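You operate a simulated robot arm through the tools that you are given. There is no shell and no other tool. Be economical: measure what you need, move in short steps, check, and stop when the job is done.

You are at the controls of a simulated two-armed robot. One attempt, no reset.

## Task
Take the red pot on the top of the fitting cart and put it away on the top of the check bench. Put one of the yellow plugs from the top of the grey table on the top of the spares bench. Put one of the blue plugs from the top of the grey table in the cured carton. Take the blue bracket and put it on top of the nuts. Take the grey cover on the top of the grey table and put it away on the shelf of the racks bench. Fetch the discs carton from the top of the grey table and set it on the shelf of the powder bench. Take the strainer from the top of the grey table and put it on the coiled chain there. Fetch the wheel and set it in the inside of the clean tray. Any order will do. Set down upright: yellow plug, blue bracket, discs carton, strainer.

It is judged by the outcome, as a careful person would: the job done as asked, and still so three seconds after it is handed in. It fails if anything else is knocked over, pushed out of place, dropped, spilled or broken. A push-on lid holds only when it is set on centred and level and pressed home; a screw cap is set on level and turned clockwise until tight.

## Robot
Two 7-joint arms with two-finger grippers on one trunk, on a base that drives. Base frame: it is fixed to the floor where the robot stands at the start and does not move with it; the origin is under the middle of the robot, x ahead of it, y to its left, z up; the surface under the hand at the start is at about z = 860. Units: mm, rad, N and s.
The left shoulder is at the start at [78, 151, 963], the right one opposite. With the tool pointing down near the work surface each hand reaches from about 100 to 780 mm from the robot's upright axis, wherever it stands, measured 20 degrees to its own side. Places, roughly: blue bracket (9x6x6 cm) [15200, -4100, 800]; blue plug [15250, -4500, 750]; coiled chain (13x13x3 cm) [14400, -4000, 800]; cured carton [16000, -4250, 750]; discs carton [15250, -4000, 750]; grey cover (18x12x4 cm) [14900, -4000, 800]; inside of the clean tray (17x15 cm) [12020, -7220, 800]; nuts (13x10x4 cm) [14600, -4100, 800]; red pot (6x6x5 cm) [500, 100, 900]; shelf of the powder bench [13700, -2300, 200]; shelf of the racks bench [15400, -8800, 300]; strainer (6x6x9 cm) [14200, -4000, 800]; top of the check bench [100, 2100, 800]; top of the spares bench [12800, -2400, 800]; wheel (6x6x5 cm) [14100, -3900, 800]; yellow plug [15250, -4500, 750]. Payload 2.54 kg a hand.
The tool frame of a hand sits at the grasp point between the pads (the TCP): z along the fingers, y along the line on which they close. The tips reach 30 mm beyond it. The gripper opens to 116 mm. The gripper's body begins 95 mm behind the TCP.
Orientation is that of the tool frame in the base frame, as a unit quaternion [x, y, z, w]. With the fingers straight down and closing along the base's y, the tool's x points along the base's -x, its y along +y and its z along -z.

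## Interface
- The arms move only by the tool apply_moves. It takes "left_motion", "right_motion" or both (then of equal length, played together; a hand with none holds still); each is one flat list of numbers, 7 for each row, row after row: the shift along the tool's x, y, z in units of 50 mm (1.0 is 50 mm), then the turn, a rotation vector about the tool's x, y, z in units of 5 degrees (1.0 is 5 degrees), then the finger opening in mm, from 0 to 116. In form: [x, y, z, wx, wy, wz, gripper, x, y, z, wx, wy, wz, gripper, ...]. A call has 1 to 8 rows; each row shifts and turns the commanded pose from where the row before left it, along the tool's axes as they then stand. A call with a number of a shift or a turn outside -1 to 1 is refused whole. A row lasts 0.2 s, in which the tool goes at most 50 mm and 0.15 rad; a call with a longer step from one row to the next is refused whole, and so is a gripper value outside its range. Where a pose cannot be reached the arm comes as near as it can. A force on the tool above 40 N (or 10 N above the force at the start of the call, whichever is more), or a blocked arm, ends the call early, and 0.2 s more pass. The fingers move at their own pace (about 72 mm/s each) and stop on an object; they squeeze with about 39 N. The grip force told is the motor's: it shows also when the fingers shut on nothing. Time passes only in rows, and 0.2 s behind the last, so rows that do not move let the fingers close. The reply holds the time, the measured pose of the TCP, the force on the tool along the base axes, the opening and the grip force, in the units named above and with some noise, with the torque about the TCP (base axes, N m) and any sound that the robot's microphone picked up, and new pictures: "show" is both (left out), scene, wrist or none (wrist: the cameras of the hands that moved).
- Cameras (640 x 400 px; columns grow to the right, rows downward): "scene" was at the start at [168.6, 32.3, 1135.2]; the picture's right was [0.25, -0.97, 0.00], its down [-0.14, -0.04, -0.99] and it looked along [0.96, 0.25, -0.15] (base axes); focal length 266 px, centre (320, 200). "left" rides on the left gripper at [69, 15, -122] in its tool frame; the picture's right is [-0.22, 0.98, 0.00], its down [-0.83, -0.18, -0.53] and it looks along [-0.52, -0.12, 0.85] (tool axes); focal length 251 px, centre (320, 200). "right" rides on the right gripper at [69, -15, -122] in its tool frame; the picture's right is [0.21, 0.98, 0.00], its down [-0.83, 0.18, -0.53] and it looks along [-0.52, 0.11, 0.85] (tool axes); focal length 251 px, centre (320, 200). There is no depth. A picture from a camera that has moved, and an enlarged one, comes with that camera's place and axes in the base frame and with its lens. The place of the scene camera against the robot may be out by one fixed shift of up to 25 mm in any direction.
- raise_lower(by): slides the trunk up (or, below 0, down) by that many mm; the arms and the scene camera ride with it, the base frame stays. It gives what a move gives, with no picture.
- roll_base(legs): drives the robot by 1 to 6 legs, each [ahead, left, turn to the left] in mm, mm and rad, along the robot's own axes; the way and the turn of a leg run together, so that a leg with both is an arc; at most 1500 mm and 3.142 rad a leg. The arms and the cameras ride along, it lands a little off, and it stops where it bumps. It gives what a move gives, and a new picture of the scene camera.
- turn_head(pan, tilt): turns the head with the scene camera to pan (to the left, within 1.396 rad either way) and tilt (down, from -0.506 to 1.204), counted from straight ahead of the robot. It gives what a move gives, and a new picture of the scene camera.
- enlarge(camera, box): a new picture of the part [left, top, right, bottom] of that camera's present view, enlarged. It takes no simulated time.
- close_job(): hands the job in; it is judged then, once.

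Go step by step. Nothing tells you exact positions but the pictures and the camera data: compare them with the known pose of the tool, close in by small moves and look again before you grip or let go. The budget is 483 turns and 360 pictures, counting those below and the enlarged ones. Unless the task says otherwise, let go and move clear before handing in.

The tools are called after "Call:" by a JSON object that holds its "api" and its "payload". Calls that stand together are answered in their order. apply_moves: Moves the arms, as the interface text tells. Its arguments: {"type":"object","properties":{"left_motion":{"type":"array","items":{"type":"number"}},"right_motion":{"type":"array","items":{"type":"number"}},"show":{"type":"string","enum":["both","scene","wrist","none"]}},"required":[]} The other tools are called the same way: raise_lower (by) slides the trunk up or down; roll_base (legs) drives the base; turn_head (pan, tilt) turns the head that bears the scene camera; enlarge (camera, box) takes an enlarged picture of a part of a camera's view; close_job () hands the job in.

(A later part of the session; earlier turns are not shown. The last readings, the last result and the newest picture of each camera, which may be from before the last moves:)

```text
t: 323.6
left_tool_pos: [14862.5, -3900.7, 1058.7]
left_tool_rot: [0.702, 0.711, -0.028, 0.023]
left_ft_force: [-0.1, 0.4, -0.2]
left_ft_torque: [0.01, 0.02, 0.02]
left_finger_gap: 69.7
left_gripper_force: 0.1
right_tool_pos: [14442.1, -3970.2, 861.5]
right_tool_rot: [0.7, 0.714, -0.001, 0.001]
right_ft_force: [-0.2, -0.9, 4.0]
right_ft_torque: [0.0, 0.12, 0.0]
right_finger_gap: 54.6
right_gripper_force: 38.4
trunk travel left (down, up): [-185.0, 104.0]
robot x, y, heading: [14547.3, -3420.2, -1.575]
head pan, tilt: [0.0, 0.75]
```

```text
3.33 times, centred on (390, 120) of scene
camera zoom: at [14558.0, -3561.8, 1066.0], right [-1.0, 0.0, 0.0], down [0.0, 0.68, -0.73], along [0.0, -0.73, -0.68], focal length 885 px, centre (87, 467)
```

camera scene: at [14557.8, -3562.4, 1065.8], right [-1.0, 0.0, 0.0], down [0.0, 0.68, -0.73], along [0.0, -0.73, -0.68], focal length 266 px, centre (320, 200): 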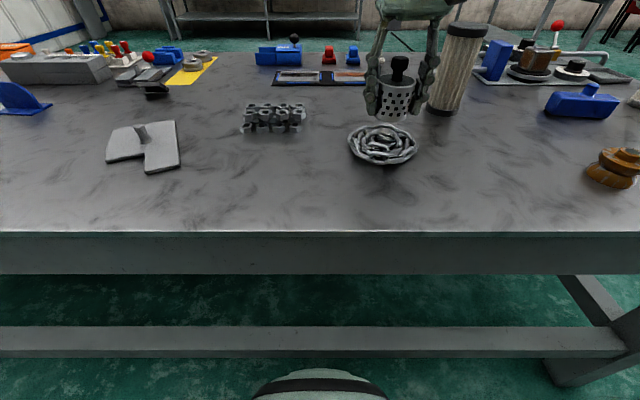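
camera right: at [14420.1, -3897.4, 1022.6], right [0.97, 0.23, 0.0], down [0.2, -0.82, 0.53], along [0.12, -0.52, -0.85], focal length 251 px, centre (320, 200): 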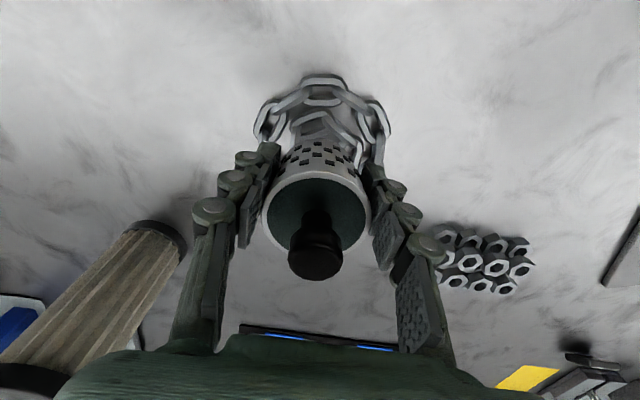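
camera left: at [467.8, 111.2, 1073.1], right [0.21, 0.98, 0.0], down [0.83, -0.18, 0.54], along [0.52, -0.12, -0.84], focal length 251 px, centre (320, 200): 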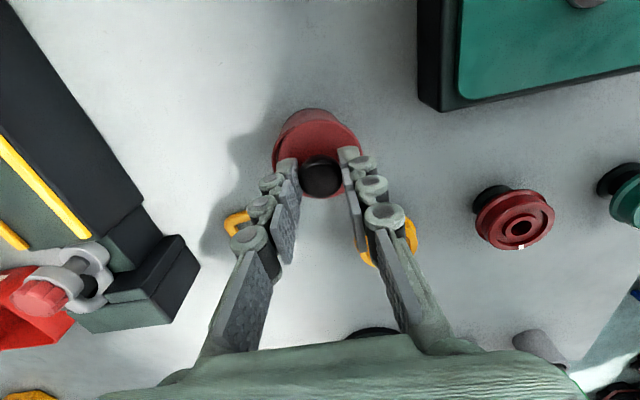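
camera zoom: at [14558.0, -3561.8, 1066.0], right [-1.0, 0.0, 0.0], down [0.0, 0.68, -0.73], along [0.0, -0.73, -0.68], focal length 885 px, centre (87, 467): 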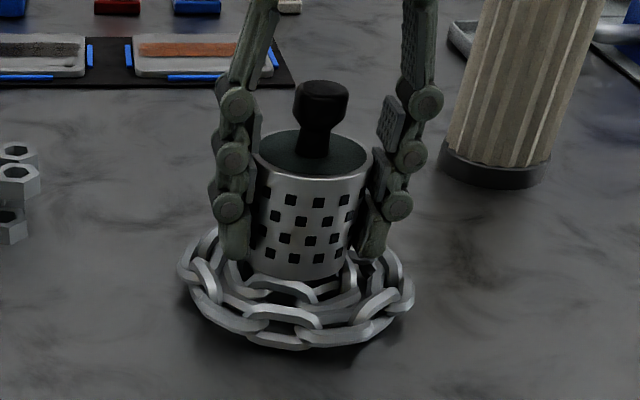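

Contact. I release and rise.

Call:
{"api": "apply_moves", "payload": {"right_motion": [0, 0, 0, 0, 0, 0, 85, 0, 0, 0, 0, 0, 0, 85, 0, 0, 0, 0, 0, 0, 85, 0, 0, -0.5, 0, 0, 0, 85, 0, 0, -0.9, 0, 0, 0, 85, 0, 0, -0.9, 0, 0, 0, 85], "show": "scene"}}

Call:
{"api": "enlarge", "payload": {"camera": "scene", "box": [320, 60, 460, 180]}}

```text
t: 324.9
left_tool_pos: [14864.5, -3899.4, 1056.6]
left_tool_rot: [0.702, 0.712, -0.029, 0.022]
left_ft_force: [-0.2, -0.5, -0.1]
left_ft_torque: [-0.01, 0.0, 0.02]
left_finger_gap: 69.9
left_gripper_force: 0.1
right_tool_pos: [14441.2, -3969.5, 975.6]
right_tool_rot: [0.7, 0.714, -0.002, 0.001]
right_ft_force: [0.8, -0.4, -0.1]
right_ft_torque: [0.01, 0.0, -0.01]
right_finger_gap: 85.4
right_gripper_force: 0.1
trunk travel left (down, up): [-185.0, 104.0]
robot x, y, heading: [14547.1, -3424.2, -1.57]
head pan, tilt: [0.0, 0.75]
camera scene: at [14558.1, -3561.7, 1065.8], right [-1.0, 0.0, 0.0], down [0.0, 0.68, -0.73], along [0.0, -0.73, -0.68], focal length 266 px, centre (320, 200)
```

scene: 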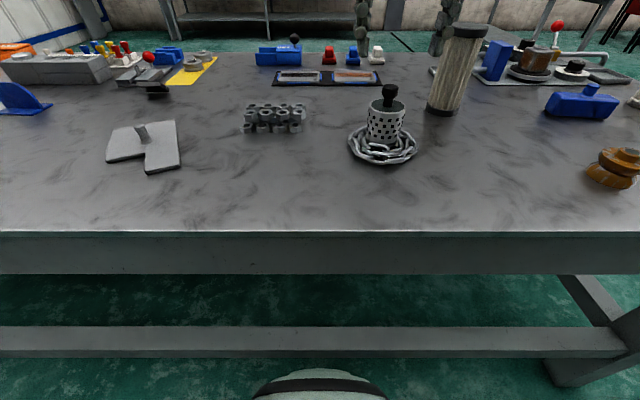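

```text
3.33 times, centred on (390, 120) of scene
camera zoom: at [14558.1, -3561.7, 1065.8], right [-1.0, 0.0, 0.0], down [0.0, 0.68, -0.73], along [0.0, -0.73, -0.68], focal length 885 px, centre (87, 467)
```

zoom: 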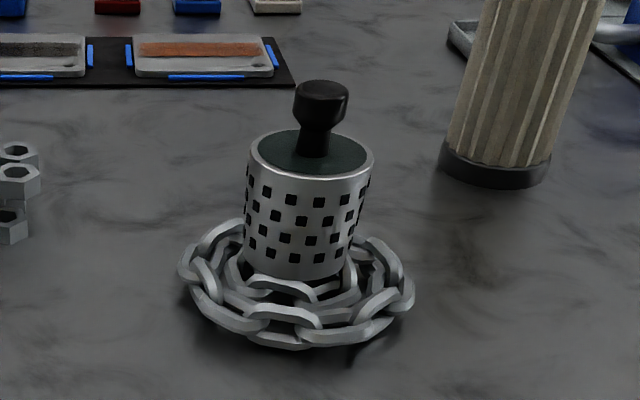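

The strainer stands upright on the chain. Next the blue bracket: I slide left along the table.

Call:
{"api": "roll_base", "payload": {"legs": [[0, 500, 0]]}}

```text
t: 330.2
left_tool_pos: [15359.4, -3900.0, 1057.2]
left_tool_rot: [0.703, 0.71, -0.028, 0.023]
left_ft_force: [0.0, 0.9, -0.2]
left_ft_torque: [-0.03, 0.0, 0.02]
left_finger_gap: 69.9
left_gripper_force: 0.0
right_tool_pos: [14939.1, -3968.8, 975.4]
right_tool_rot: [0.701, 0.713, -0.001, 0.001]
right_ft_force: [-0.6, -0.1, 0.0]
right_ft_torque: [0.03, 0.01, -0.02]
right_finger_gap: 84.9
right_gripper_force: 0.2
trunk travel left (down, up): [-185.0, 104.0]
robot x, y, heading: [15048.6, -3423.6, -1.573]
head pan, tilt: [0.0, 0.75]
camera scene: at [15056.1, -3562.4, 1065.8], right [-1.0, 0.0, 0.0], down [0.0, 0.68, -0.73], along [0.0, -0.73, -0.68], focal length 266 px, centre (320, 200)
```

scene: 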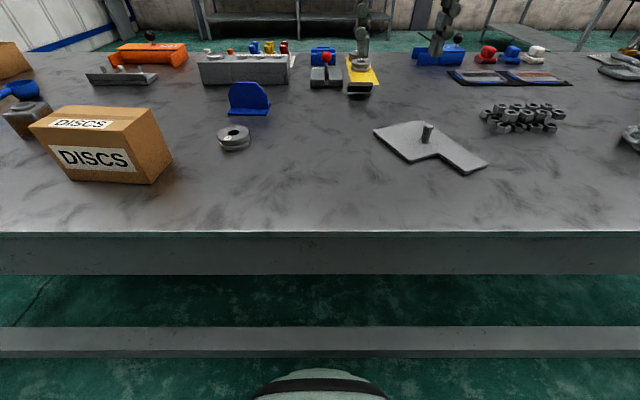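

Call:
{"api": "enlarge", "payload": {"camera": "scene", "box": [180, 30, 380, 160]}}

```text
3.08 times, centred on (280, 95) of scene
camera zoom: at [15056.1, -3562.4, 1065.8], right [-1.0, 0.0, 0.0], down [0.0, 0.68, -0.73], along [0.0, -0.73, -0.68], focal length 817 px, centre (443, 523)
```

zoom: 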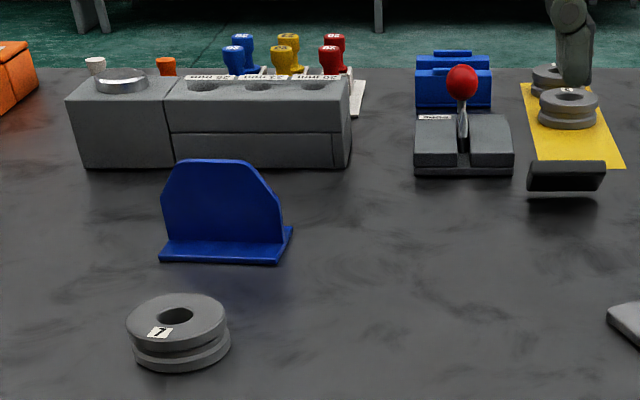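

The bracket's upright plate runs along x, so I must close across y: I level and yaw the left hand 90°.

Call:
{"api": "apply_moves", "payload": {"left_motion": [0, 0, 0, 0, 0.83, 0, 70, 0, 0, 0, 0, 0, 1, 70, 0, 0, 0, 0, 0, 1, 70, 0, 0, 0, 0, 0, 1, 70, 0, 0, 0, 0, 0, 1, 70, 0, 0, 0, 0, 0, 1, 70, 0, 0, 0, 0, 0, 1, 70, 0, 0, 0, 0, 0, 1, 70], "show": "none"}}

Call:
{"api": "apply_moves", "payload": {"left_motion": [0, 0, 0, 0, 0, 1, 70, 0, 0, 0, 0, 0, 1, 70, 0, 0, 0, 0, 0, 1, 70, 0, 0, 0, 0, 0, 1, 70, 0, 0, 0, 0, 0, 1, 70, 0, 0, 0, 0, 0, 1, 70, 0, 0, 0, 0, 0, 1, 70, 0, 0, 0, 0, 0, 1, 70], "show": "none"}}

Call:
{"api": "apply_moves", "payload": {"left_motion": [0, 0, 0, 0, 0, 1, 70, 0, 0, 0, 0, 0, 1, 70, 0, 0, 0, 0, 0, 1, 70], "show": "wrist"}}

```text
t: 332.1
left_tool_pos: [15360.8, -3901.2, 1057.1]
left_tool_rot: [0.885, 0.466, -0.003, -0.003]
left_ft_force: [0.1, 0.0, -0.5]
left_ft_torque: [-0.03, 0.01, 0.03]
left_finger_gap: 70.0
left_gripper_force: 0.0
right_tool_pos: [14938.2, -3969.3, 975.4]
right_tool_rot: [0.7, 0.714, -0.001, 0.0]
right_ft_force: [0.8, 0.6, -0.2]
right_ft_torque: [0.01, -0.01, 0.02]
right_finger_gap: 85.1
right_gripper_force: 0.0
trunk travel left (down, up): [-185.0, 104.0]
robot x, y, heading: [15041.6, -3419.8, -1.572]
head pan, tilt: [0.0, 0.75]
```

```text
t: 333.9
left_tool_pos: [15361.2, -3901.2, 1056.3]
left_tool_rot: [0.991, 0.135, -0.004, -0.001]
left_ft_force: [-0.4, -0.3, -0.2]
left_ft_torque: [-0.06, -0.01, 0.01]
left_finger_gap: 70.1
left_gripper_force: 0.0
right_tool_pos: [14938.2, -3969.7, 975.8]
right_tool_rot: [0.701, 0.713, -0.001, 0.0]
right_ft_force: [-0.1, 0.1, -1.5]
right_ft_torque: [0.02, 0.01, 0.03]
right_finger_gap: 84.9
right_gripper_force: 0.0
trunk travel left (down, up): [-185.0, 104.0]
robot x, y, heading: [15047.8, -3418.2, -1.573]
head pan, tilt: [0.0, 0.75]
```

```text
t: 334.6
left_tool_pos: [15361.0, -3901.2, 1057.2]
left_tool_rot: [1.0, 0.004, -0.004, 0.0]
left_ft_force: [0.0, 0.6, -0.6]
left_ft_torque: [0.03, -0.01, 0.04]
left_finger_gap: 70.0
left_gripper_force: 0.0
right_tool_pos: [14938.0, -3968.4, 975.7]
right_tool_rot: [0.701, 0.713, -0.001, 0.0]
right_ft_force: [0.8, 0.8, -0.1]
right_ft_torque: [0.01, 0.01, -0.01]
right_finger_gap: 84.8
right_gripper_force: 0.0
trunk travel left (down, up): [-185.0, 104.0]
robot x, y, heading: [15044.8, -3420.2, -1.573]
head pan, tilt: [0.0, 0.75]
camera left: at [15430.5, -3916.0, 1177.5], right [-0.21, -0.98, 0.0], down [-0.82, 0.17, 0.54], along [-0.53, 0.11, -0.84], focal length 251 px, centre (320, 200)
```

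left: 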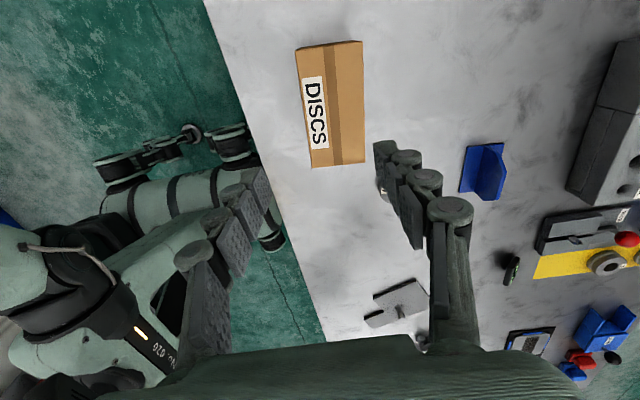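

Call:
{"api": "apply_moves", "payload": {"left_motion": [-0.46, 0.67, 0.14, 0, 0, 0, 70, -0.46, 0.67, 0.14, 0, 0, 0, 70, -0.46, 0.67, 0.14, 0, 0, 0, 70, -0.46, 0.67, 0.14, 0, 0, 0, 70, -0.46, 0.67, 0.14, 0, 0, 0, 70, -0.46, 0.67, 0.14, 0, 0, 0, 70, -0.46, 0.6, 0.14, 0, 0, 0, 70], "show": "both"}}

```text
t: 336.2
left_tool_pos: [15273.9, -4043.8, 974.4]
left_tool_rot: [1.0, 0.006, -0.004, -0.001]
left_ft_force: [-0.5, -0.6, -0.2]
left_ft_torque: [0.06, 0.03, 0.01]
left_finger_gap: 69.7
left_gripper_force: 0.0
left hand out of reach, approached as far as the arm can: row 4, 5, 6, 7
right_tool_pos: [14938.0, -3970.9, 974.7]
right_tool_rot: [0.701, 0.713, -0.001, -0.002]
right_ft_force: [-0.2, -0.6, 0.0]
right_ft_torque: [0.05, 0.02, -0.02]
right_finger_gap: 85.3
right_gripper_force: 0.0
trunk travel left (down, up): [-185.0, 104.0]
robot x, y, heading: [15043.0, -3420.6, -1.576]
head pan, tilt: [0.0, 0.75]
camera scene: at [15056.4, -3563.4, 1065.5], right [-1.0, 0.0, 0.0], down [0.0, 0.68, -0.73], along [0.0, -0.73, -0.68], focal length 266 px, centre (320, 200)
camera left: at [15343.9, -4059.1, 1094.4], right [-0.2, -0.98, 0.0], down [-0.82, 0.17, 0.54], along [-0.53, 0.11, -0.84], focal length 251 px, centre (320, 200)
```

scene: 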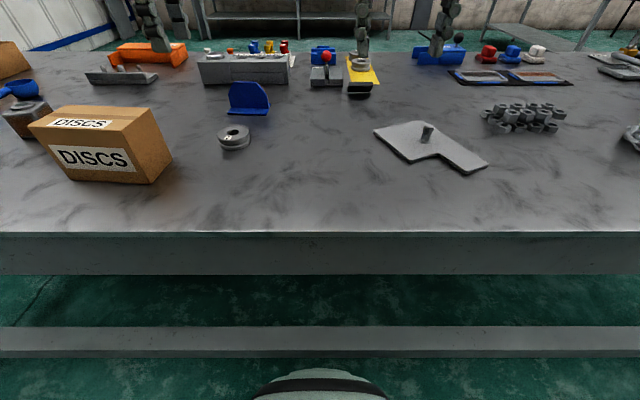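
left: 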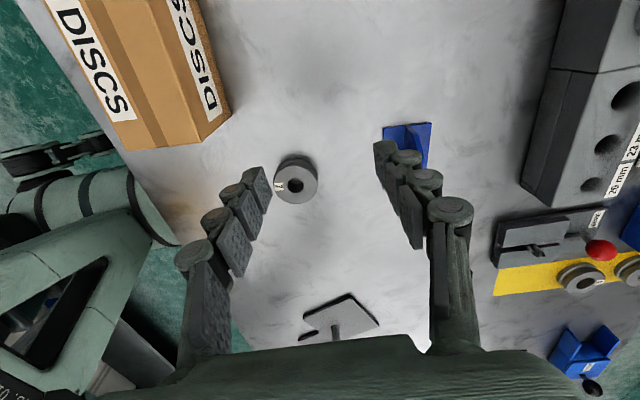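

At this height the reach is short. I raise the trunk 95 mm and extend lower.

Call:
{"api": "raise_lower", "payload": {"by": 95}}

Call:
{"api": "apply_moves", "payload": {"left_motion": [0, 0, 0.9, 0, 0, 0, 70, 0, 0, 0.9, 0, 0, 0, 70, -0.5, 0.4, 0.3, 0, 0, 0, 70, -0.5, 0.5, 0, 0, 0, 0, 70, -0.46, 0.6, 0, 0, 0, 0, 70], "show": "wrist"}}

```text
t: 337.5
left_tool_pos: [15273.5, -4043.3, 1069.9]
left_tool_rot: [1.0, 0.005, -0.004, 0.0]
left_ft_force: [0.0, -0.2, -0.5]
left_ft_torque: [-0.02, -0.01, 0.02]
left_finger_gap: 70.3
left_gripper_force: 0.0
right_tool_pos: [14938.1, -3969.2, 1070.2]
right_tool_rot: [0.701, 0.713, -0.001, -0.001]
right_ft_force: [0.0, 0.4, 0.5]
right_ft_torque: [0.05, -0.05, 0.0]
right_finger_gap: 85.1
right_gripper_force: 0.2
trunk travel left (down, up): [-280.0, 9.0]
robot x, y, heading: [15046.9, -3422.2, -1.573]
head pan, tilt: [0.0, 0.75]
```

```text
t: 338.7
left_tool_pos: [15244.7, -4059.7, 960.3]
left_tool_rot: [1.0, 0.005, -0.004, 0.001]
left_ft_force: [0.2, -0.5, 0.3]
left_ft_torque: [0.0, 0.0, 0.01]
left_finger_gap: 70.0
left_gripper_force: 0.1
left hand out of reach, approached as far as the arm can: row 4, 5
right_tool_pos: [14938.3, -3969.3, 1069.5]
right_tool_rot: [0.702, 0.712, -0.001, -0.001]
right_ft_force: [0.8, -0.9, -0.2]
right_ft_torque: [-0.02, 0.0, 0.0]
right_finger_gap: 85.0
right_gripper_force: 0.0
trunk travel left (down, up): [-280.0, 9.0]
robot x, y, heading: [15043.7, -3418.6, -1.574]
head pan, tilt: [0.0, 0.75]
camera left: at [15314.1, -4074.3, 1081.6], right [-0.2, -0.98, 0.0], down [-0.82, 0.17, 0.54], along [-0.53, 0.11, -0.84], focal length 251 px, centre (320, 200)
```

left: 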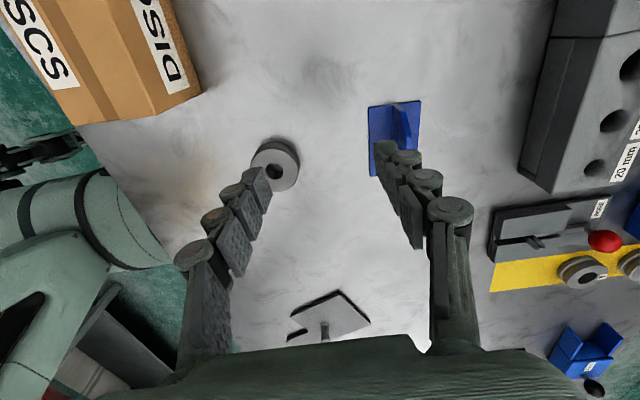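

The yawed left arm can't reach. I'll instead grip the bracket by its two side edges with the unyawed right hand; first retract the left hand and shift the base.

Call:
{"api": "apply_moves", "payload": {"left_motion": [0, -0.8, -0.5, 0, 0, 0, 70, 0, -0.8, -0.5, 0, 0, 0, 70, 0, -0.8, -0.5, 0, 0, 0, 70, 0, -0.8, -0.5, 0, 0, 0, 70, 0, 0, 0, 0, 0, -1, 70, 0, 0, 0, 0, 0, -1, 70, 0, 0, 0, 0, 0, -1, 70, 0, 0, 0, 0, 0, -1, 70], "show": "none"}}

Call:
{"api": "apply_moves", "payload": {"left_motion": [0, 0, 0, 0, 0, -1, 70, 0, 0, 0, 0, 0, -1, 70, 0, 0, 0, 0, 0, -1, 70, 0, 0, 0, 0, 0, -1, 70, 0, 0, 0, 0, 0, -1, 70, 0, 0, 0, 0, 0, -1, 70, 0, 0, 0, 0, 0, -1, 70, 0, 0, 0, 0, 0, -1, 70], "show": "none"}}

Call:
{"api": "apply_moves", "payload": {"left_motion": [0, 0, 0, 0, 0, -1, 70, 0, 0, 0, 0, 0, -1, 70, 0, 0, 0, 0, 0, -1, 70, 0, 0, 0, 0, 0, -1, 70, 0, 0, 0, 0, 0, -1, 70, 0, 0, 0, 0, 0, -1, 70], "show": "none"}}

Call:
{"api": "roll_base", "payload": {"legs": [[0, 290, 0.002]]}}

```text
t: 340.5
left_tool_pos: [15243.8, -3898.6, 1061.3]
left_tool_rot: [0.984, 0.179, -0.004, -0.001]
left_ft_force: [-0.7, 0.5, -0.6]
left_ft_torque: [0.01, 0.01, 0.01]
left_finger_gap: 70.1
left_gripper_force: 0.0
right_tool_pos: [14937.9, -3970.0, 1070.5]
right_tool_rot: [0.702, 0.713, -0.001, 0.0]
right_ft_force: [0.8, 0.3, 0.4]
right_ft_torque: [-0.01, 0.01, 0.02]
right_finger_gap: 84.8
right_gripper_force: 0.1
trunk travel left (down, up): [-280.0, 9.0]
robot x, y, heading: [15045.8, -3421.2, -1.569]
head pan, tilt: [0.0, 0.75]
```

```text
t: 342.3
left_tool_pos: [15244.2, -3899.8, 1060.1]
left_tool_rot: [0.863, 0.505, -0.004, -0.002]
left_ft_force: [0.8, -0.5, -0.9]
left_ft_torque: [-0.05, -0.02, -0.01]
left_finger_gap: 70.0
left_gripper_force: 0.0
right_tool_pos: [14937.3, -3969.3, 1069.8]
right_tool_rot: [0.701, 0.713, -0.002, -0.001]
right_ft_force: [0.8, -0.5, -0.2]
right_ft_torque: [-0.03, -0.01, 0.0]
right_finger_gap: 84.9
right_gripper_force: 0.1
trunk travel left (down, up): [-280.0, 9.0]
robot x, y, heading: [15044.8, -3422.7, -1.574]
head pan, tilt: [0.0, 0.75]
```

```text
t: 343.7
left_tool_pos: [15243.6, -3899.7, 1060.1]
left_tool_rot: [0.703, 0.711, -0.003, -0.003]
left_ft_force: [-0.5, -0.8, 0.2]
left_ft_torque: [0.01, -0.02, 0.01]
left_finger_gap: 69.9
left_gripper_force: 0.1
right_tool_pos: [14938.8, -3969.1, 1070.4]
right_tool_rot: [0.701, 0.713, -0.001, 0.0]
right_ft_force: [0.0, -0.4, 0.2]
right_ft_torque: [0.01, 0.01, 0.02]
right_finger_gap: 85.1
right_gripper_force: 0.0
trunk travel left (down, up): [-280.0, 9.0]
robot x, y, heading: [15048.4, -3420.2, -1.568]
head pan, tilt: [0.0, 0.75]
```

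```text
t: 347.1
left_tool_pos: [15537.6, -3897.5, 1060.9]
left_tool_rot: [0.702, 0.712, -0.003, -0.002]
left_ft_force: [-0.2, -0.4, 0.6]
left_ft_torque: [0.01, -0.02, -0.01]
left_finger_gap: 69.7
left_gripper_force: 0.1
right_tool_pos: [15232.2, -3969.7, 1070.5]
right_tool_rot: [0.7, 0.714, -0.002, 0.0]
right_ft_force: [-0.8, 0.8, -0.7]
right_ft_torque: [-0.02, -0.03, -0.02]
right_finger_gap: 85.3
right_gripper_force: 0.0
trunk travel left (down, up): [-280.0, 9.0]
robot x, y, heading: [15339.3, -3422.7, -1.571]
head pan, tilt: [0.0, 0.75]
camera scene: at [15348.5, -3562.3, 1160.8], right [-1.0, 0.0, 0.0], down [0.0, 0.68, -0.73], along [0.0, -0.73, -0.68], focal length 266 px, centre (320, 200)
```

scene: 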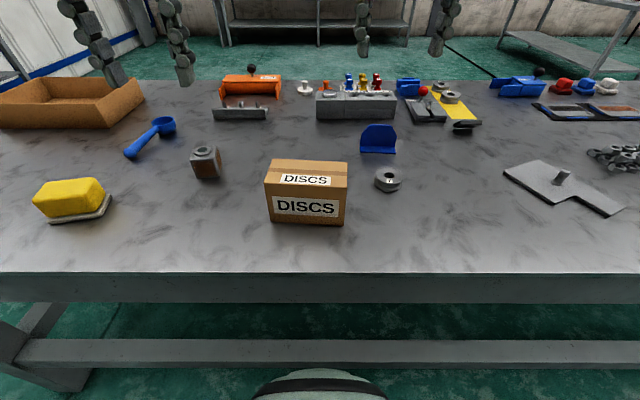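

Call:
{"api": "apply_moves", "payload": {"right_motion": [-0.7, -0.17, 0.45, 0, 0, 0, 116, -0.7, -0.17, 0.45, 0, 0, 0, 116, -0.7, -0.17, 0.45, 0, 0, 0, 116, -0.7, -0.17, 0.45, 0, 0, 0, 116], "show": "both"}}

```text
t: 348.1
left_tool_pos: [15537.2, -3898.4, 1060.9]
left_tool_rot: [0.702, 0.712, -0.004, -0.003]
left_ft_force: [-0.9, 0.1, -0.1]
left_ft_torque: [-0.03, -0.03, 0.01]
left_finger_gap: 70.0
left_gripper_force: 0.1
right_tool_pos: [15199.6, -4110.1, 977.9]
right_tool_rot: [0.7, 0.714, -0.001, -0.001]
right_ft_force: [0.6, -0.3, 0.6]
right_ft_torque: [0.02, 0.02, 0.0]
right_finger_gap: 116.0
right_gripper_force: 0.1
trunk travel left (down, up): [-280.0, 9.0]
robot x, y, heading: [15337.3, -3422.6, -1.568]
head pan, tilt: [0.0, 0.75]
camera scene: at [15348.5, -3562.8, 1160.7], right [-1.0, 0.0, 0.0], down [0.0, 0.68, -0.73], along [0.0, -0.73, -0.68], focal length 266 px, centre (320, 200)
camera right: at [15184.9, -4041.1, 1101.1], right [0.97, 0.24, 0.0], down [0.2, -0.82, 0.53], along [0.12, -0.52, -0.85], focal length 251 px, centre (320, 200)
```

scene: 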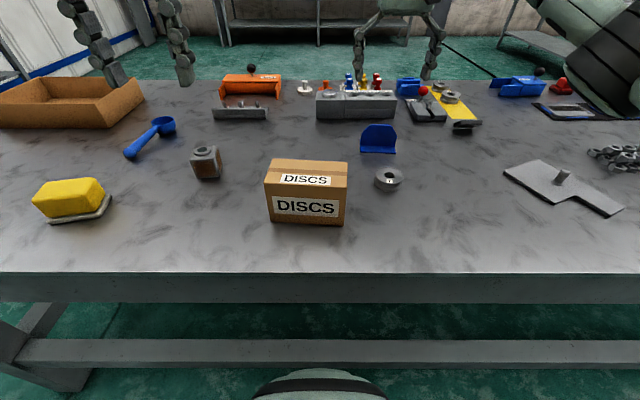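
right: 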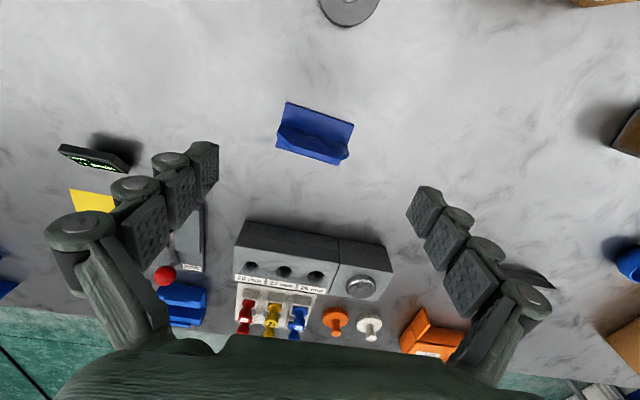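

The plate is at about y −4140. I shift and descend, then check.

Call:
{"api": "apply_moves", "payload": {"right_motion": [-0.6, 0, 0.4, 0, 0, 0, 116, 0, 0, 0.8, 0, 0, 0, 116, 0, 0, 0.6, 0, 0, 0, 116], "show": "wrist"}}

```text
t: 348.9
left_tool_pos: [15537.6, -3898.4, 1060.4]
left_tool_rot: [0.703, 0.711, -0.002, -0.002]
left_ft_force: [0.1, -0.5, 0.2]
left_ft_torque: [0.0, -0.03, 0.02]
left_finger_gap: 69.6
left_gripper_force: 0.0
right_tool_pos: [15200.3, -4141.4, 890.9]
right_tool_rot: [0.7, 0.714, -0.001, 0.0]
right_ft_force: [0.1, -0.2, 0.6]
right_ft_torque: [0.02, -0.01, -0.03]
right_finger_gap: 116.1
right_gripper_force: 0.0
trunk travel left (down, up): [-280.0, 9.0]
robot x, y, heading: [15337.4, -3418.6, -1.569]
head pan, tilt: [0.0, 0.75]
camera right: at [15185.6, -4071.7, 1012.2], right [0.97, 0.23, 0.0], down [0.2, -0.82, 0.53], along [0.12, -0.52, -0.84], focal length 251 px, centre (320, 200)
```

right: 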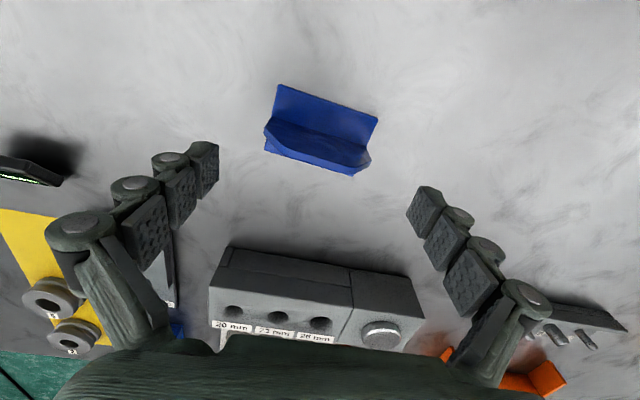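

Aligned with the plate. I descend to z ≈ 839 and close on the edges.

Call:
{"api": "apply_moves", "payload": {"right_motion": [-0.04, 0, 0.6, 0, 0, 0, 116, 0, 0, 0.42, 0, 0, 0, 116, 0, 0, 0, 0, 0, 0, 60, 0, 0, 0, 0, 0, 0, 60, 0, 0, 0, 0, 0, 0, 60], "show": "wrist"}}

```text
t: 350.1
left_tool_pos: [15537.7, -3899.2, 1061.7]
left_tool_rot: [0.702, 0.712, -0.002, -0.003]
left_ft_force: [0.6, -0.6, 1.0]
left_ft_torque: [0.0, 0.01, 0.02]
left_finger_gap: 70.1
left_gripper_force: 0.0
right_tool_pos: [15200.5, -4142.7, 840.2]
right_tool_rot: [0.699, 0.715, -0.001, 0.0]
right_ft_force: [-1.3, -1.2, 1.0]
right_ft_torque: [-0.05, 0.28, 0.06]
right_finger_gap: 83.4
right_gripper_force: 39.1
trunk travel left (down, up): [-280.0, 9.0]
robot x, y, heading: [15338.1, -3420.7, -1.571]
head pan, tilt: [0.0, 0.75]
camera right: at [15186.3, -4073.4, 962.1], right [0.97, 0.23, 0.0], down [0.2, -0.82, 0.54], along [0.12, -0.52, -0.84], focal length 251 px, centre (320, 200)
```

right: 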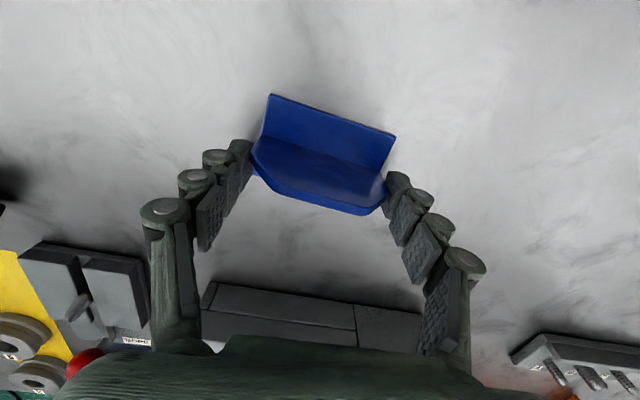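

Gripped at 83 mm. Lift and check.

Call:
{"api": "apply_moves", "payload": {"right_motion": [0, 0, -0.3, 0, 0, 0, 60, 0, 0, -0.7, 0, 0, 0, 60, 0.3, 0, -0.7, 0, 0, 0, 60, 0.5, 0, -0.7, 0, 0, 0, 60], "show": "both"}}

```text
t: 351.1
left_tool_pos: [15537.6, -3898.0, 1061.0]
left_tool_rot: [0.703, 0.712, -0.002, -0.003]
left_ft_force: [-1.0, 0.6, 0.0]
left_ft_torque: [-0.01, 0.01, -0.02]
left_finger_gap: 70.3
left_gripper_force: 0.0
right_tool_pos: [15201.3, -4099.0, 961.4]
right_tool_rot: [0.7, 0.714, 0.0, -0.001]
right_ft_force: [0.9, 0.9, -3.2]
right_ft_torque: [-0.05, 0.04, -0.02]
right_finger_gap: 82.9
right_gripper_force: 38.9
trunk travel left (down, up): [-280.0, 9.0]
robot x, y, heading: [15337.9, -3421.2, -1.566]
head pan, tilt: [0.0, 0.75]
camera scene: at [15348.3, -3561.9, 1160.8], right [-1.0, 0.0, 0.0], down [0.0, 0.68, -0.73], along [0.0, -0.73, -0.68], focal length 266 px, centre (320, 200)
camera right: at [15186.1, -4031.7, 1082.4], right [0.97, 0.23, 0.0], down [0.2, -0.82, 0.53], along [0.12, -0.52, -0.85], focal length 251 px, centre (320, 200)
```

scene: 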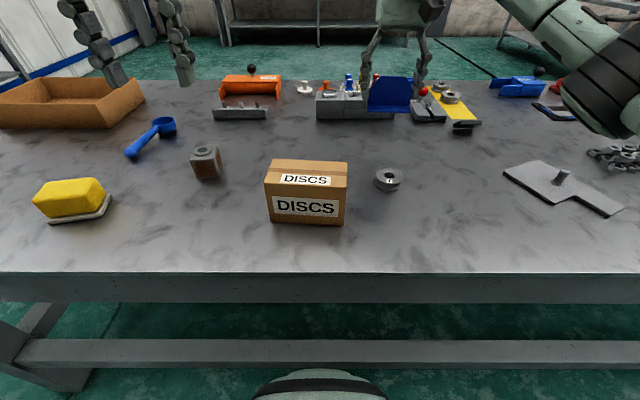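
right: 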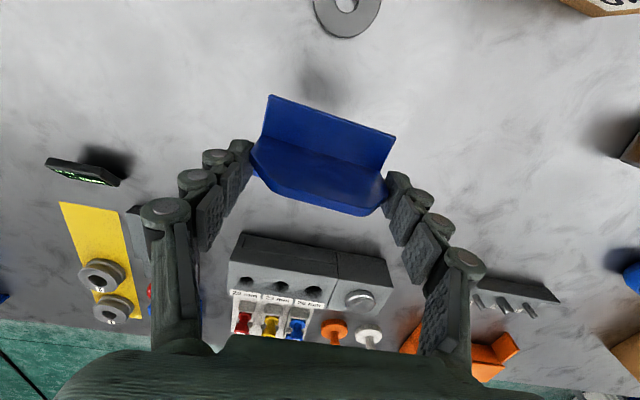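

The bracket is held level. I slide the base right to bring it over the nuts.

Call:
{"api": "roll_base", "payload": {"legs": [[0, -555, 0]]}}

Call:
{"api": "apply_moves", "payload": {"right_motion": [0, 0, 0, 0, 0, 0, 60], "show": "wrist"}}

```text
t: 357.0
left_tool_pos: [14980.6, -3899.3, 1060.0]
left_tool_rot: [0.701, 0.713, -0.003, -0.002]
left_ft_force: [0.0, 0.6, -0.5]
left_ft_torque: [0.0, -0.01, -0.02]
left_finger_gap: 69.9
left_gripper_force: 0.0
right_tool_pos: [14643.1, -4102.1, 960.7]
right_tool_rot: [0.7, 0.715, -0.001, 0.0]
right_ft_force: [-0.1, -0.4, -3.3]
right_ft_torque: [0.01, -0.02, -0.02]
right_finger_gap: 83.3
right_gripper_force: 39.6
trunk travel left (down, up): [-280.0, 9.0]
robot x, y, heading: [14778.6, -3424.4, -1.571]
head pan, tilt: [0.0, 0.75]
camera scene: at [14791.2, -3564.0, 1160.7], right [-1.0, 0.0, 0.0], down [0.0, 0.68, -0.73], along [0.0, -0.73, -0.68], focal length 266 px, centre (320, 200)
```

scene: 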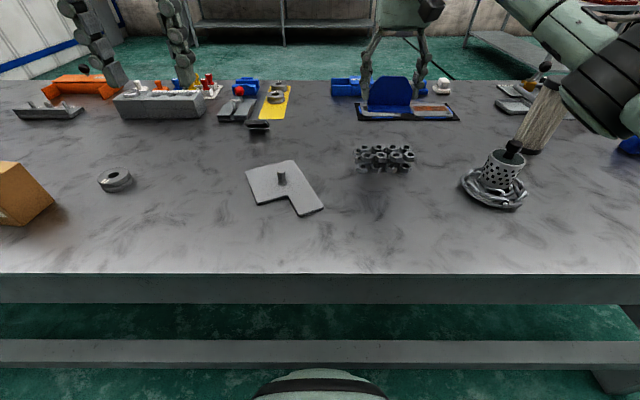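

```text
t: 357.4
left_tool_pos: [14979.8, -3900.3, 1060.1]
left_tool_rot: [0.701, 0.713, -0.003, -0.003]
left_ft_force: [-0.4, 0.6, -0.3]
left_ft_torque: [-0.01, -0.01, 0.01]
left_finger_gap: 70.1
left_gripper_force: 0.1
right_tool_pos: [14643.6, -4103.0, 959.3]
right_tool_rot: [0.7, 0.715, 0.0, 0.0]
right_ft_force: [-0.3, 0.4, -3.4]
right_ft_torque: [-0.01, 0.01, 0.02]
right_finger_gap: 83.1
right_gripper_force: 38.9
trunk travel left (down, up): [-280.0, 9.0]
robot x, y, heading: [14779.6, -3420.6, -1.571]
head pan, tilt: [0.0, 0.75]
camera right: at [14628.9, -4034.1, 1081.4], right [0.97, 0.23, 0.0], down [0.2, -0.82, 0.53], along [0.12, -0.52, -0.85], focal length 251 px, centre (320, 200)
```

right: 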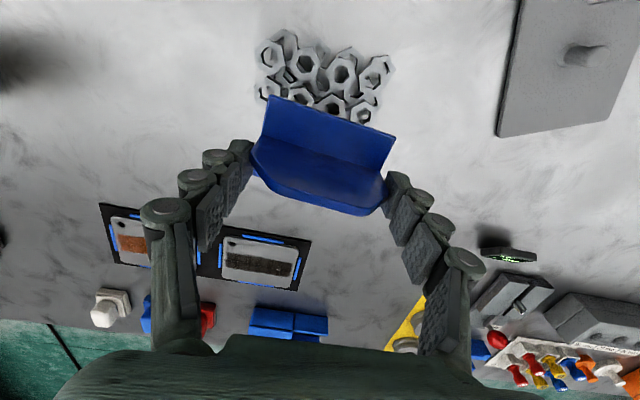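

The elbow is right above the strainer here, so descending would be unsafe. I raise, shift the base right and let the hand reach back left.

Call:
{"api": "apply_moves", "payload": {"right_motion": [0.2, 0, -0.7, 0, 0, 0, 60, 0.2, 0, -0.7, 0, 0, 0, 60], "show": "none"}}

Call:
{"api": "roll_base", "payload": {"legs": [[0, -200, 0]]}}

Call:
{"api": "apply_moves", "payload": {"right_motion": [0, 0.8, 0, 0, 0, 0, 60, 0, 0.8, 0, 0, 0, 0, 60, 0, 0.8, 0, 0, 0, 0, 60, 0, 0.8, 0, 0, 0, 0, 60, 0, 0.8, 0, 0, 0, 0, 60], "show": "both"}}

```text
t: 358.0
left_tool_pos: [14980.8, -3900.6, 1059.8]
left_tool_rot: [0.702, 0.712, -0.003, -0.003]
left_ft_force: [0.2, 0.3, 0.7]
left_ft_torque: [-0.02, 0.02, 0.0]
left_finger_gap: 70.1
left_gripper_force: 0.0
right_tool_pos: [14642.6, -4081.6, 1030.5]
right_tool_rot: [0.7, 0.715, 0.0, 0.0]
right_ft_force: [0.5, 0.7, -3.1]
right_ft_torque: [0.01, 0.01, 0.02]
right_finger_gap: 83.1
right_gripper_force: 39.4
trunk travel left (down, up): [-280.0, 9.0]
robot x, y, heading: [14778.0, -3422.0, -1.571]
head pan, tilt: [0.0, 0.75]
```

```text
t: 360.5
left_tool_pos: [14780.3, -3901.4, 1060.2]
left_tool_rot: [0.701, 0.713, -0.003, -0.002]
left_ft_force: [0.1, 0.4, 0.6]
left_ft_torque: [-0.01, 0.0, -0.01]
left_finger_gap: 69.8
left_gripper_force: 0.1
right_tool_pos: [14444.4, -4082.6, 1030.1]
right_tool_rot: [0.7, 0.714, 0.0, -0.001]
right_ft_force: [-0.6, 0.3, -3.2]
right_ft_torque: [-0.04, -0.05, 0.0]
right_finger_gap: 83.1
right_gripper_force: 38.9
trunk travel left (down, up): [-280.0, 9.0]
robot x, y, heading: [14577.6, -3422.3, -1.564]
head pan, tilt: [0.0, 0.75]
camera scene: at [14591.7, -3564.5, 1160.7], right [-1.0, 0.0, 0.0], down [0.0, 0.68, -0.73], along [0.0, -0.73, -0.68], focal length 266 px, centre (320, 200)
```

scene: 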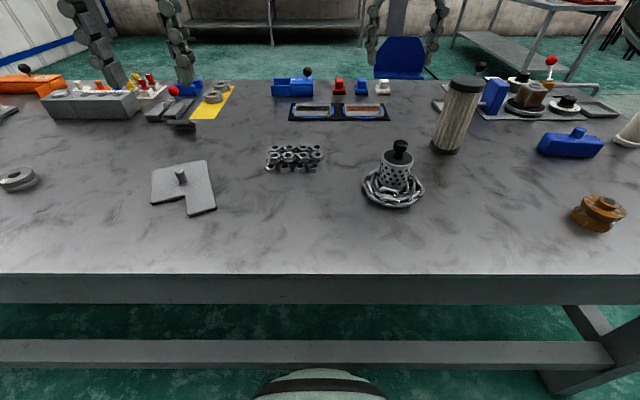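

```text
t: 361.7
left_tool_pos: [14781.4, -3901.3, 1061.2]
left_tool_rot: [0.702, 0.713, -0.003, -0.003]
left_ft_force: [-1.3, 1.0, 0.7]
left_ft_torque: [-0.02, 0.02, 0.01]
left_finger_gap: 70.0
left_gripper_force: 0.0
right_tool_pos: [14646.1, -4078.0, 1030.0]
right_tool_rot: [0.7, 0.715, -0.002, -0.001]
right_ft_force: [0.0, 0.4, -3.6]
right_ft_torque: [-0.01, -0.02, -0.02]
right_finger_gap: 82.9
right_gripper_force: 39.1
trunk travel left (down, up): [-280.0, 9.0]
robot x, y, heading: [14580.9, -3418.0, -1.566]
head pan, tilt: [0.0, 0.75]
camera scene: at [14593.0, -3564.1, 1160.8], right [-1.0, 0.0, 0.0], down [0.0, 0.68, -0.73], along [0.0, -0.73, -0.68], focal length 266 px, centre (320, 200)
camera right: at [14631.5, -4009.3, 1151.4], right [0.97, 0.24, 0.0], down [0.2, -0.82, 0.53], along [0.12, -0.52, -0.85], focal length 251 px, centre (320, 200)
```

scene: 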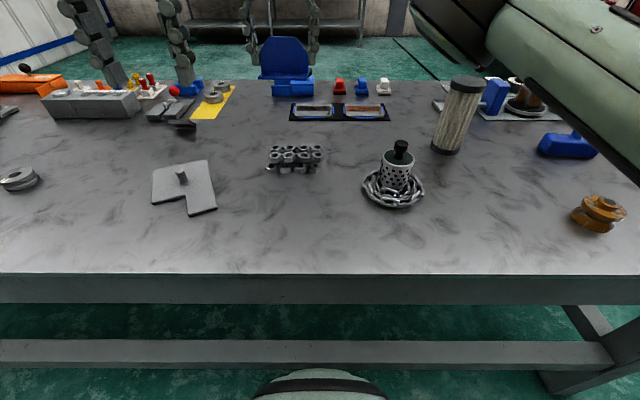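
right: 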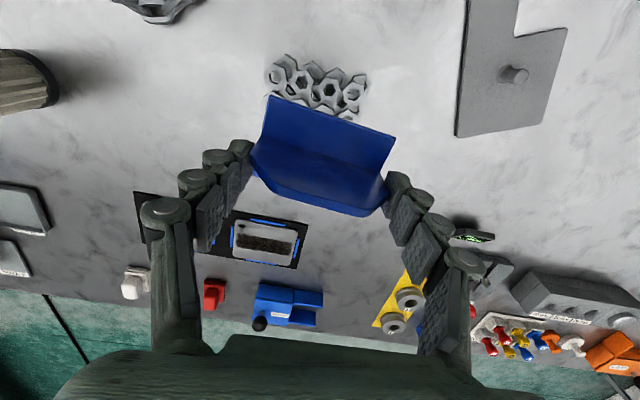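

I zoom on the nuts to find their extent.

Call:
{"api": "enlarge", "payload": {"camera": "scene", "box": [250, 120, 350, 190]}}

```text
5.71 times, centred on (300, 155) of scene
camera zoom: at [14593.0, -3564.1, 1160.8], right [-1.0, 0.0, 0.0], down [0.0, 0.68, -0.73], along [0.0, -0.73, -0.68], focal length 1517 px, centre (434, 457)
```

zoom: 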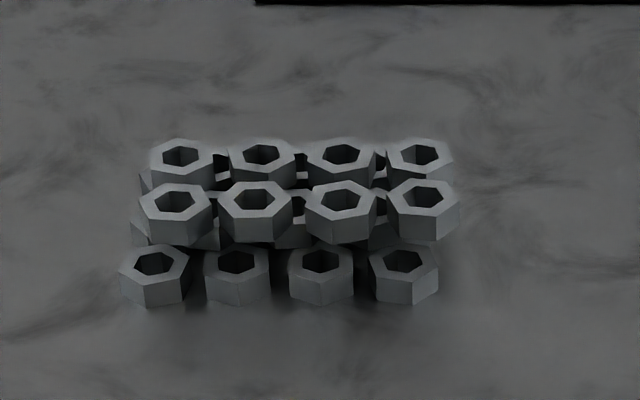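

The nuts' top layer is centred near [14634, −4066]. I align and descend part way.

Call:
{"api": "apply_moves", "payload": {"right_motion": [0.24, -0.24, 0.5, 0, 0, 0, 60, 0, 0, 0.8, 0, 0, 0, 60, 0, 0, 0.8, 0, 0, 0, 60], "show": "both"}}

Call:
{"api": "enlarge", "payload": {"camera": "scene", "box": [250, 90, 350, 190]}}

```text
t: 362.5
left_tool_pos: [14779.9, -3900.8, 1060.1]
left_tool_rot: [0.702, 0.712, -0.002, -0.003]
left_ft_force: [0.0, -0.3, -0.2]
left_ft_torque: [-0.01, 0.02, -0.01]
left_finger_gap: 70.0
left_gripper_force: 0.1
right_tool_pos: [14630.4, -4069.3, 923.9]
right_tool_rot: [0.7, 0.714, 0.0, -0.001]
right_ft_force: [0.2, 0.0, -3.2]
right_ft_torque: [-0.05, -0.04, -0.01]
right_finger_gap: 83.1
right_gripper_force: 38.8
trunk travel left (down, up): [-280.0, 9.0]
robot x, y, heading: [14578.4, -3423.1, -1.568]
head pan, tilt: [0.0, 0.75]
camera scene: at [14591.9, -3564.9, 1160.7], right [-1.0, 0.0, 0.0], down [0.0, 0.68, -0.73], along [0.0, -0.73, -0.68], focal length 266 px, centre (320, 200)
camera right: at [14616.8, -3999.0, 1045.2], right [0.97, 0.23, 0.0], down [0.2, -0.82, 0.53], along [0.12, -0.52, -0.85], focal length 251 px, centre (320, 200)
```

scene: 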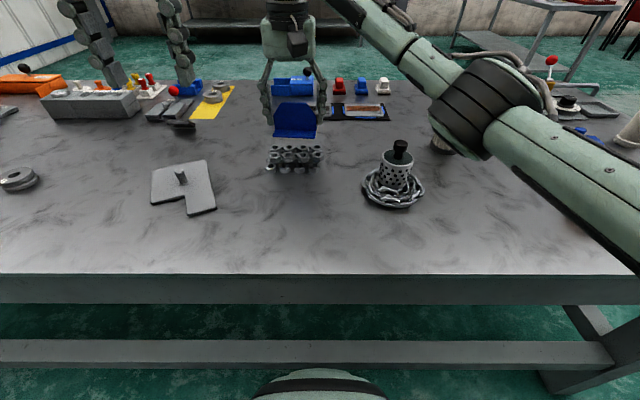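
right: 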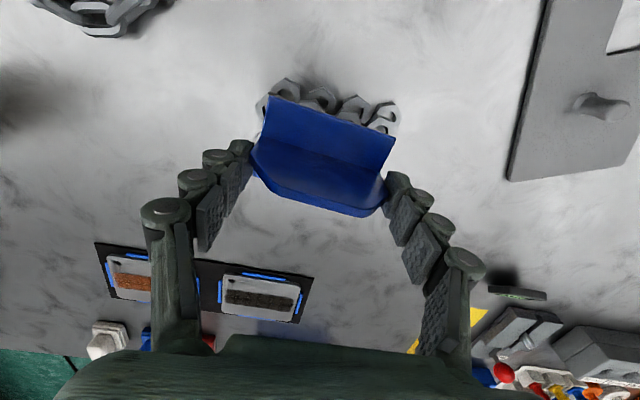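

```text
4.00 times, centred on (300, 140) of scene
camera zoom: at [14591.9, -3564.9, 1160.7], right [-1.0, 0.0, 0.0], down [0.0, 0.68, -0.73], along [0.0, -0.73, -0.68], focal length 1062 px, centre (400, 440)
```

zoom: 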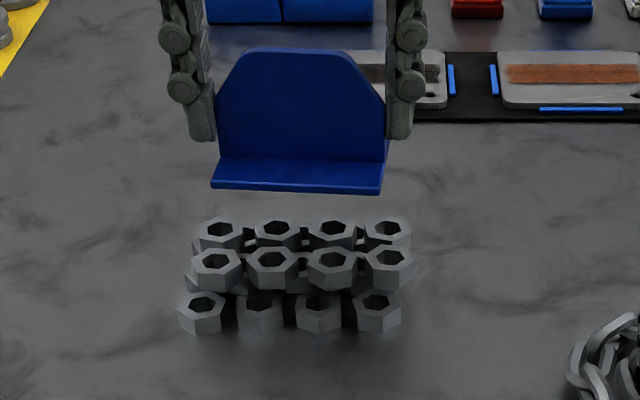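

Aligned within a few mm. I adjust 5 mm toward the robot and lower carefully.

Call:
{"api": "apply_moves", "payload": {"right_motion": [0.1, 0.02, 0.4, 0, 0, 0, 60, 0, 0, 0.3, 0, 0, 0, 60], "show": "none"}}

Call:
{"api": "enlarge", "payload": {"camera": "scene", "box": [250, 90, 510, 190]}}

```text
t: 363.1
left_tool_pos: [14780.7, -3901.2, 1059.9]
left_tool_rot: [0.702, 0.712, -0.003, -0.003]
left_ft_force: [-0.6, -0.5, 0.8]
left_ft_torque: [0.02, 0.04, 0.01]
left_finger_gap: 69.9
left_gripper_force: 0.0
right_tool_pos: [14631.6, -4063.3, 887.6]
right_tool_rot: [0.7, 0.714, -0.001, -0.001]
right_ft_force: [0.4, -0.8, -3.8]
right_ft_torque: [-0.01, 0.01, 0.0]
right_finger_gap: 83.0
right_gripper_force: 39.3
trunk travel left (down, up): [-280.0, 9.0]
robot x, y, heading: [14583.1, -3421.9, -1.567]
head pan, tilt: [0.0, 0.75]
```

```text
2.46 times, centred on (380, 140) of scene
camera zoom: at [14592.0, -3564.5, 1160.8], right [-1.0, 0.0, 0.0], down [0.0, 0.68, -0.73], along [0.0, -0.73, -0.68], focal length 654 px, centre (172, 348)
```

zoom: 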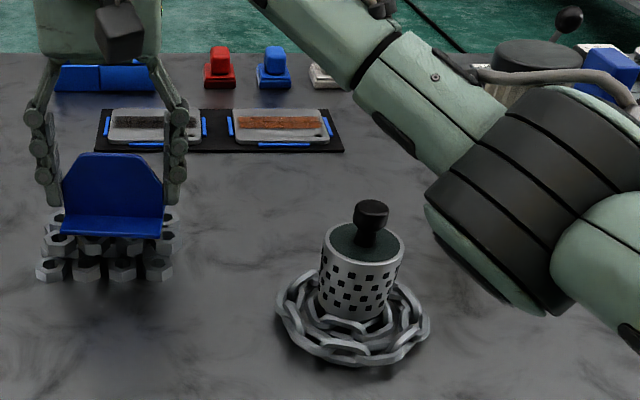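

Call:
{"api": "apply_moves", "payload": {"right_motion": [0, 0, 0.06, 0, 0, 0, 60, 0, 0, 0.06, 0, 0, 0, 60, 0, 0, 0.04, 0, 0, 0, 60], "show": "none"}}

Call:
{"api": "enlarge", "payload": {"camera": "scene", "box": [250, 90, 350, 190]}}

```text
t: 363.9
left_tool_pos: [14781.3, -3900.6, 1060.4]
left_tool_rot: [0.702, 0.713, -0.002, -0.003]
left_ft_force: [0.4, -0.1, 0.4]
left_ft_torque: [-0.01, -0.01, -0.02]
left_finger_gap: 69.8
left_gripper_force: 0.2
right_tool_pos: [14632.5, -4062.9, 880.5]
right_tool_rot: [0.7, 0.714, -0.002, 0.0]
right_ft_force: [-0.8, 1.0, -4.2]
right_ft_torque: [-0.03, 0.01, 0.02]
right_finger_gap: 83.3
right_gripper_force: 38.7
trunk travel left (down, up): [-280.0, 9.0]
robot x, y, heading: [14584.2, -3423.9, -1.567]
head pan, tilt: [0.0, 0.75]
```

```text
4.00 times, centred on (300, 140) of scene
camera zoom: at [14592.0, -3564.5, 1160.7], right [-1.0, 0.0, 0.0], down [0.0, 0.68, -0.73], along [0.0, -0.73, -0.68], focal length 1062 px, centre (400, 440)
```

zoom: 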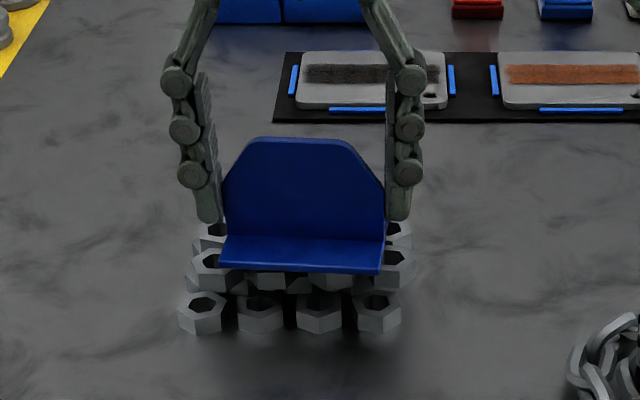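

Call:
{"api": "apply_moves", "payload": {"right_motion": [0, 0, 0.04, 0, 0, 0, 60, 0, 0, 0.04, 0, 0, 0, 60, 0, 0, 0.04, 0, 0, 0, 60], "show": "none"}}

```text
t: 364.7
left_tool_pos: [14781.9, -3901.2, 1059.6]
left_tool_rot: [0.702, 0.713, -0.003, -0.002]
left_ft_force: [0.2, -0.2, -0.9]
left_ft_torque: [-0.03, -0.02, 0.02]
left_finger_gap: 69.9
left_gripper_force: 0.0
right_tool_pos: [14631.8, -4061.4, 875.3]
right_tool_rot: [0.7, 0.714, -0.001, 0.0]
right_ft_force: [-0.8, 0.0, -3.4]
right_ft_torque: [-0.01, 0.0, -0.01]
right_finger_gap: 83.0
right_gripper_force: 38.7
trunk travel left (down, up): [-280.0, 9.0]
robot x, y, heading: [14581.3, -3419.3, -1.564]
head pan, tilt: [0.0, 0.75]
```

Call:
{"api": "apply_moves", "payload": {"right_motion": [0, 0, 0.04, 0, 0, 0, 60, 0, 0, 0.04, 0, 0, 0, 60, 0, 0, 0.03, 0, 0, 0, 60], "show": "none"}}

Call:
{"api": "enlarge", "payload": {"camera": "scene", "box": [250, 90, 350, 190]}}

```text
t: 365.5
left_tool_pos: [14779.8, -3899.5, 1061.7]
left_tool_rot: [0.701, 0.713, -0.003, -0.001]
left_ft_force: [-0.2, -0.3, -0.5]
left_ft_torque: [0.02, -0.01, -0.02]
left_finger_gap: 69.8
left_gripper_force: 0.1
right_tool_pos: [14632.6, -4063.1, 873.3]
right_tool_rot: [0.699, 0.715, -0.002, 0.002]
right_ft_force: [-1.4, -3.0, 17.3]
right_ft_torque: [0.28, 0.38, 0.06]
right_finger_gap: 83.2
right_gripper_force: 38.8
trunk travel left (down, up): [-280.0, 9.0]
robot x, y, heading: [14581.2, -3427.0, -1.565]
head pan, tilt: [0.0, 0.75]
```

```text
4.00 times, centred on (300, 140) of scene
camera zoom: at [14591.7, -3562.9, 1161.4], right [-1.0, 0.0, 0.0], down [0.0, 0.68, -0.73], along [0.0, -0.73, -0.68], focal length 1062 px, centre (400, 440)
```

zoom: 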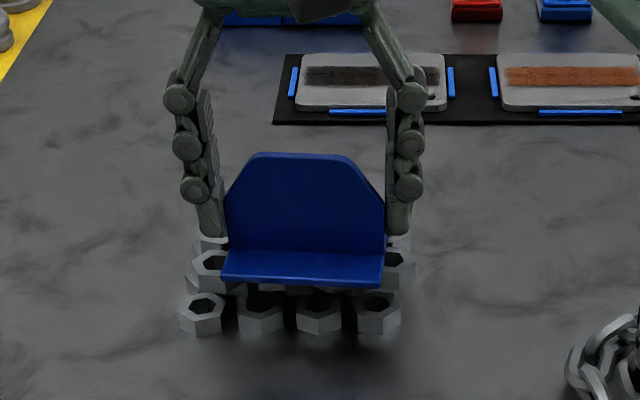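

Contact with about 20 N. I relieve slightly, release and rise.

Call:
{"api": "apply_moves", "payload": {"right_motion": [0, 0, -0.03, 0, 0, 0, 60, 0, 0, 0, 0, 0, 0, 104, 0, 0, 0, 0, 0, 0, 104, 0, 0, -0.6, 0, 0, 0, 104, 0, 0, -0.9, 0, 0, 0, 104, 0, 0, -0.9, 0, 0, 0, 104], "show": "none"}}

Call:
{"api": "enlarge", "payload": {"camera": "scene", "box": [240, 70, 510, 210]}}

```text
t: 366.9
left_tool_pos: [14780.5, -3900.3, 1060.8]
left_tool_rot: [0.701, 0.713, -0.003, -0.003]
left_ft_force: [0.7, 0.6, 0.9]
left_ft_torque: [0.02, -0.03, 0.01]
left_finger_gap: 69.8
left_gripper_force: 0.1
right_tool_pos: [14632.4, -4062.7, 992.6]
right_tool_rot: [0.7, 0.714, -0.002, 0.0]
right_ft_force: [-0.4, 0.0, 0.4]
right_ft_torque: [0.0, 0.0, -0.05]
right_finger_gap: 104.2
right_gripper_force: 0.0
trunk travel left (down, up): [-280.0, 9.0]
robot x, y, heading: [14577.4, -3424.7, -1.568]
head pan, tilt: [0.0, 0.75]
```

```text
2.37 times, centred on (375, 140) of scene
camera zoom: at [14592.0, -3563.5, 1160.8], right [-1.0, 0.0, 0.0], down [0.0, 0.68, -0.73], along [0.0, -0.73, -0.68], focal length 629 px, centre (190, 342)
```

zoom: 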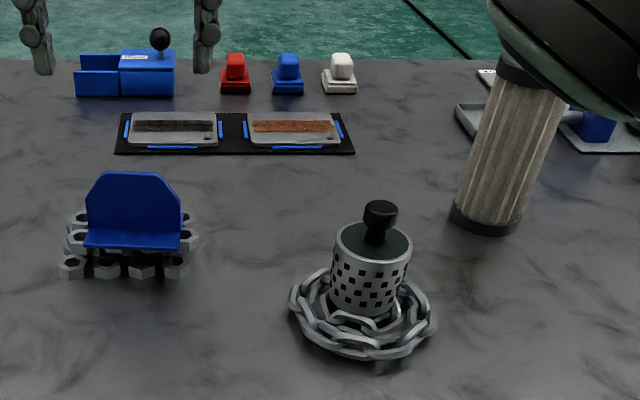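

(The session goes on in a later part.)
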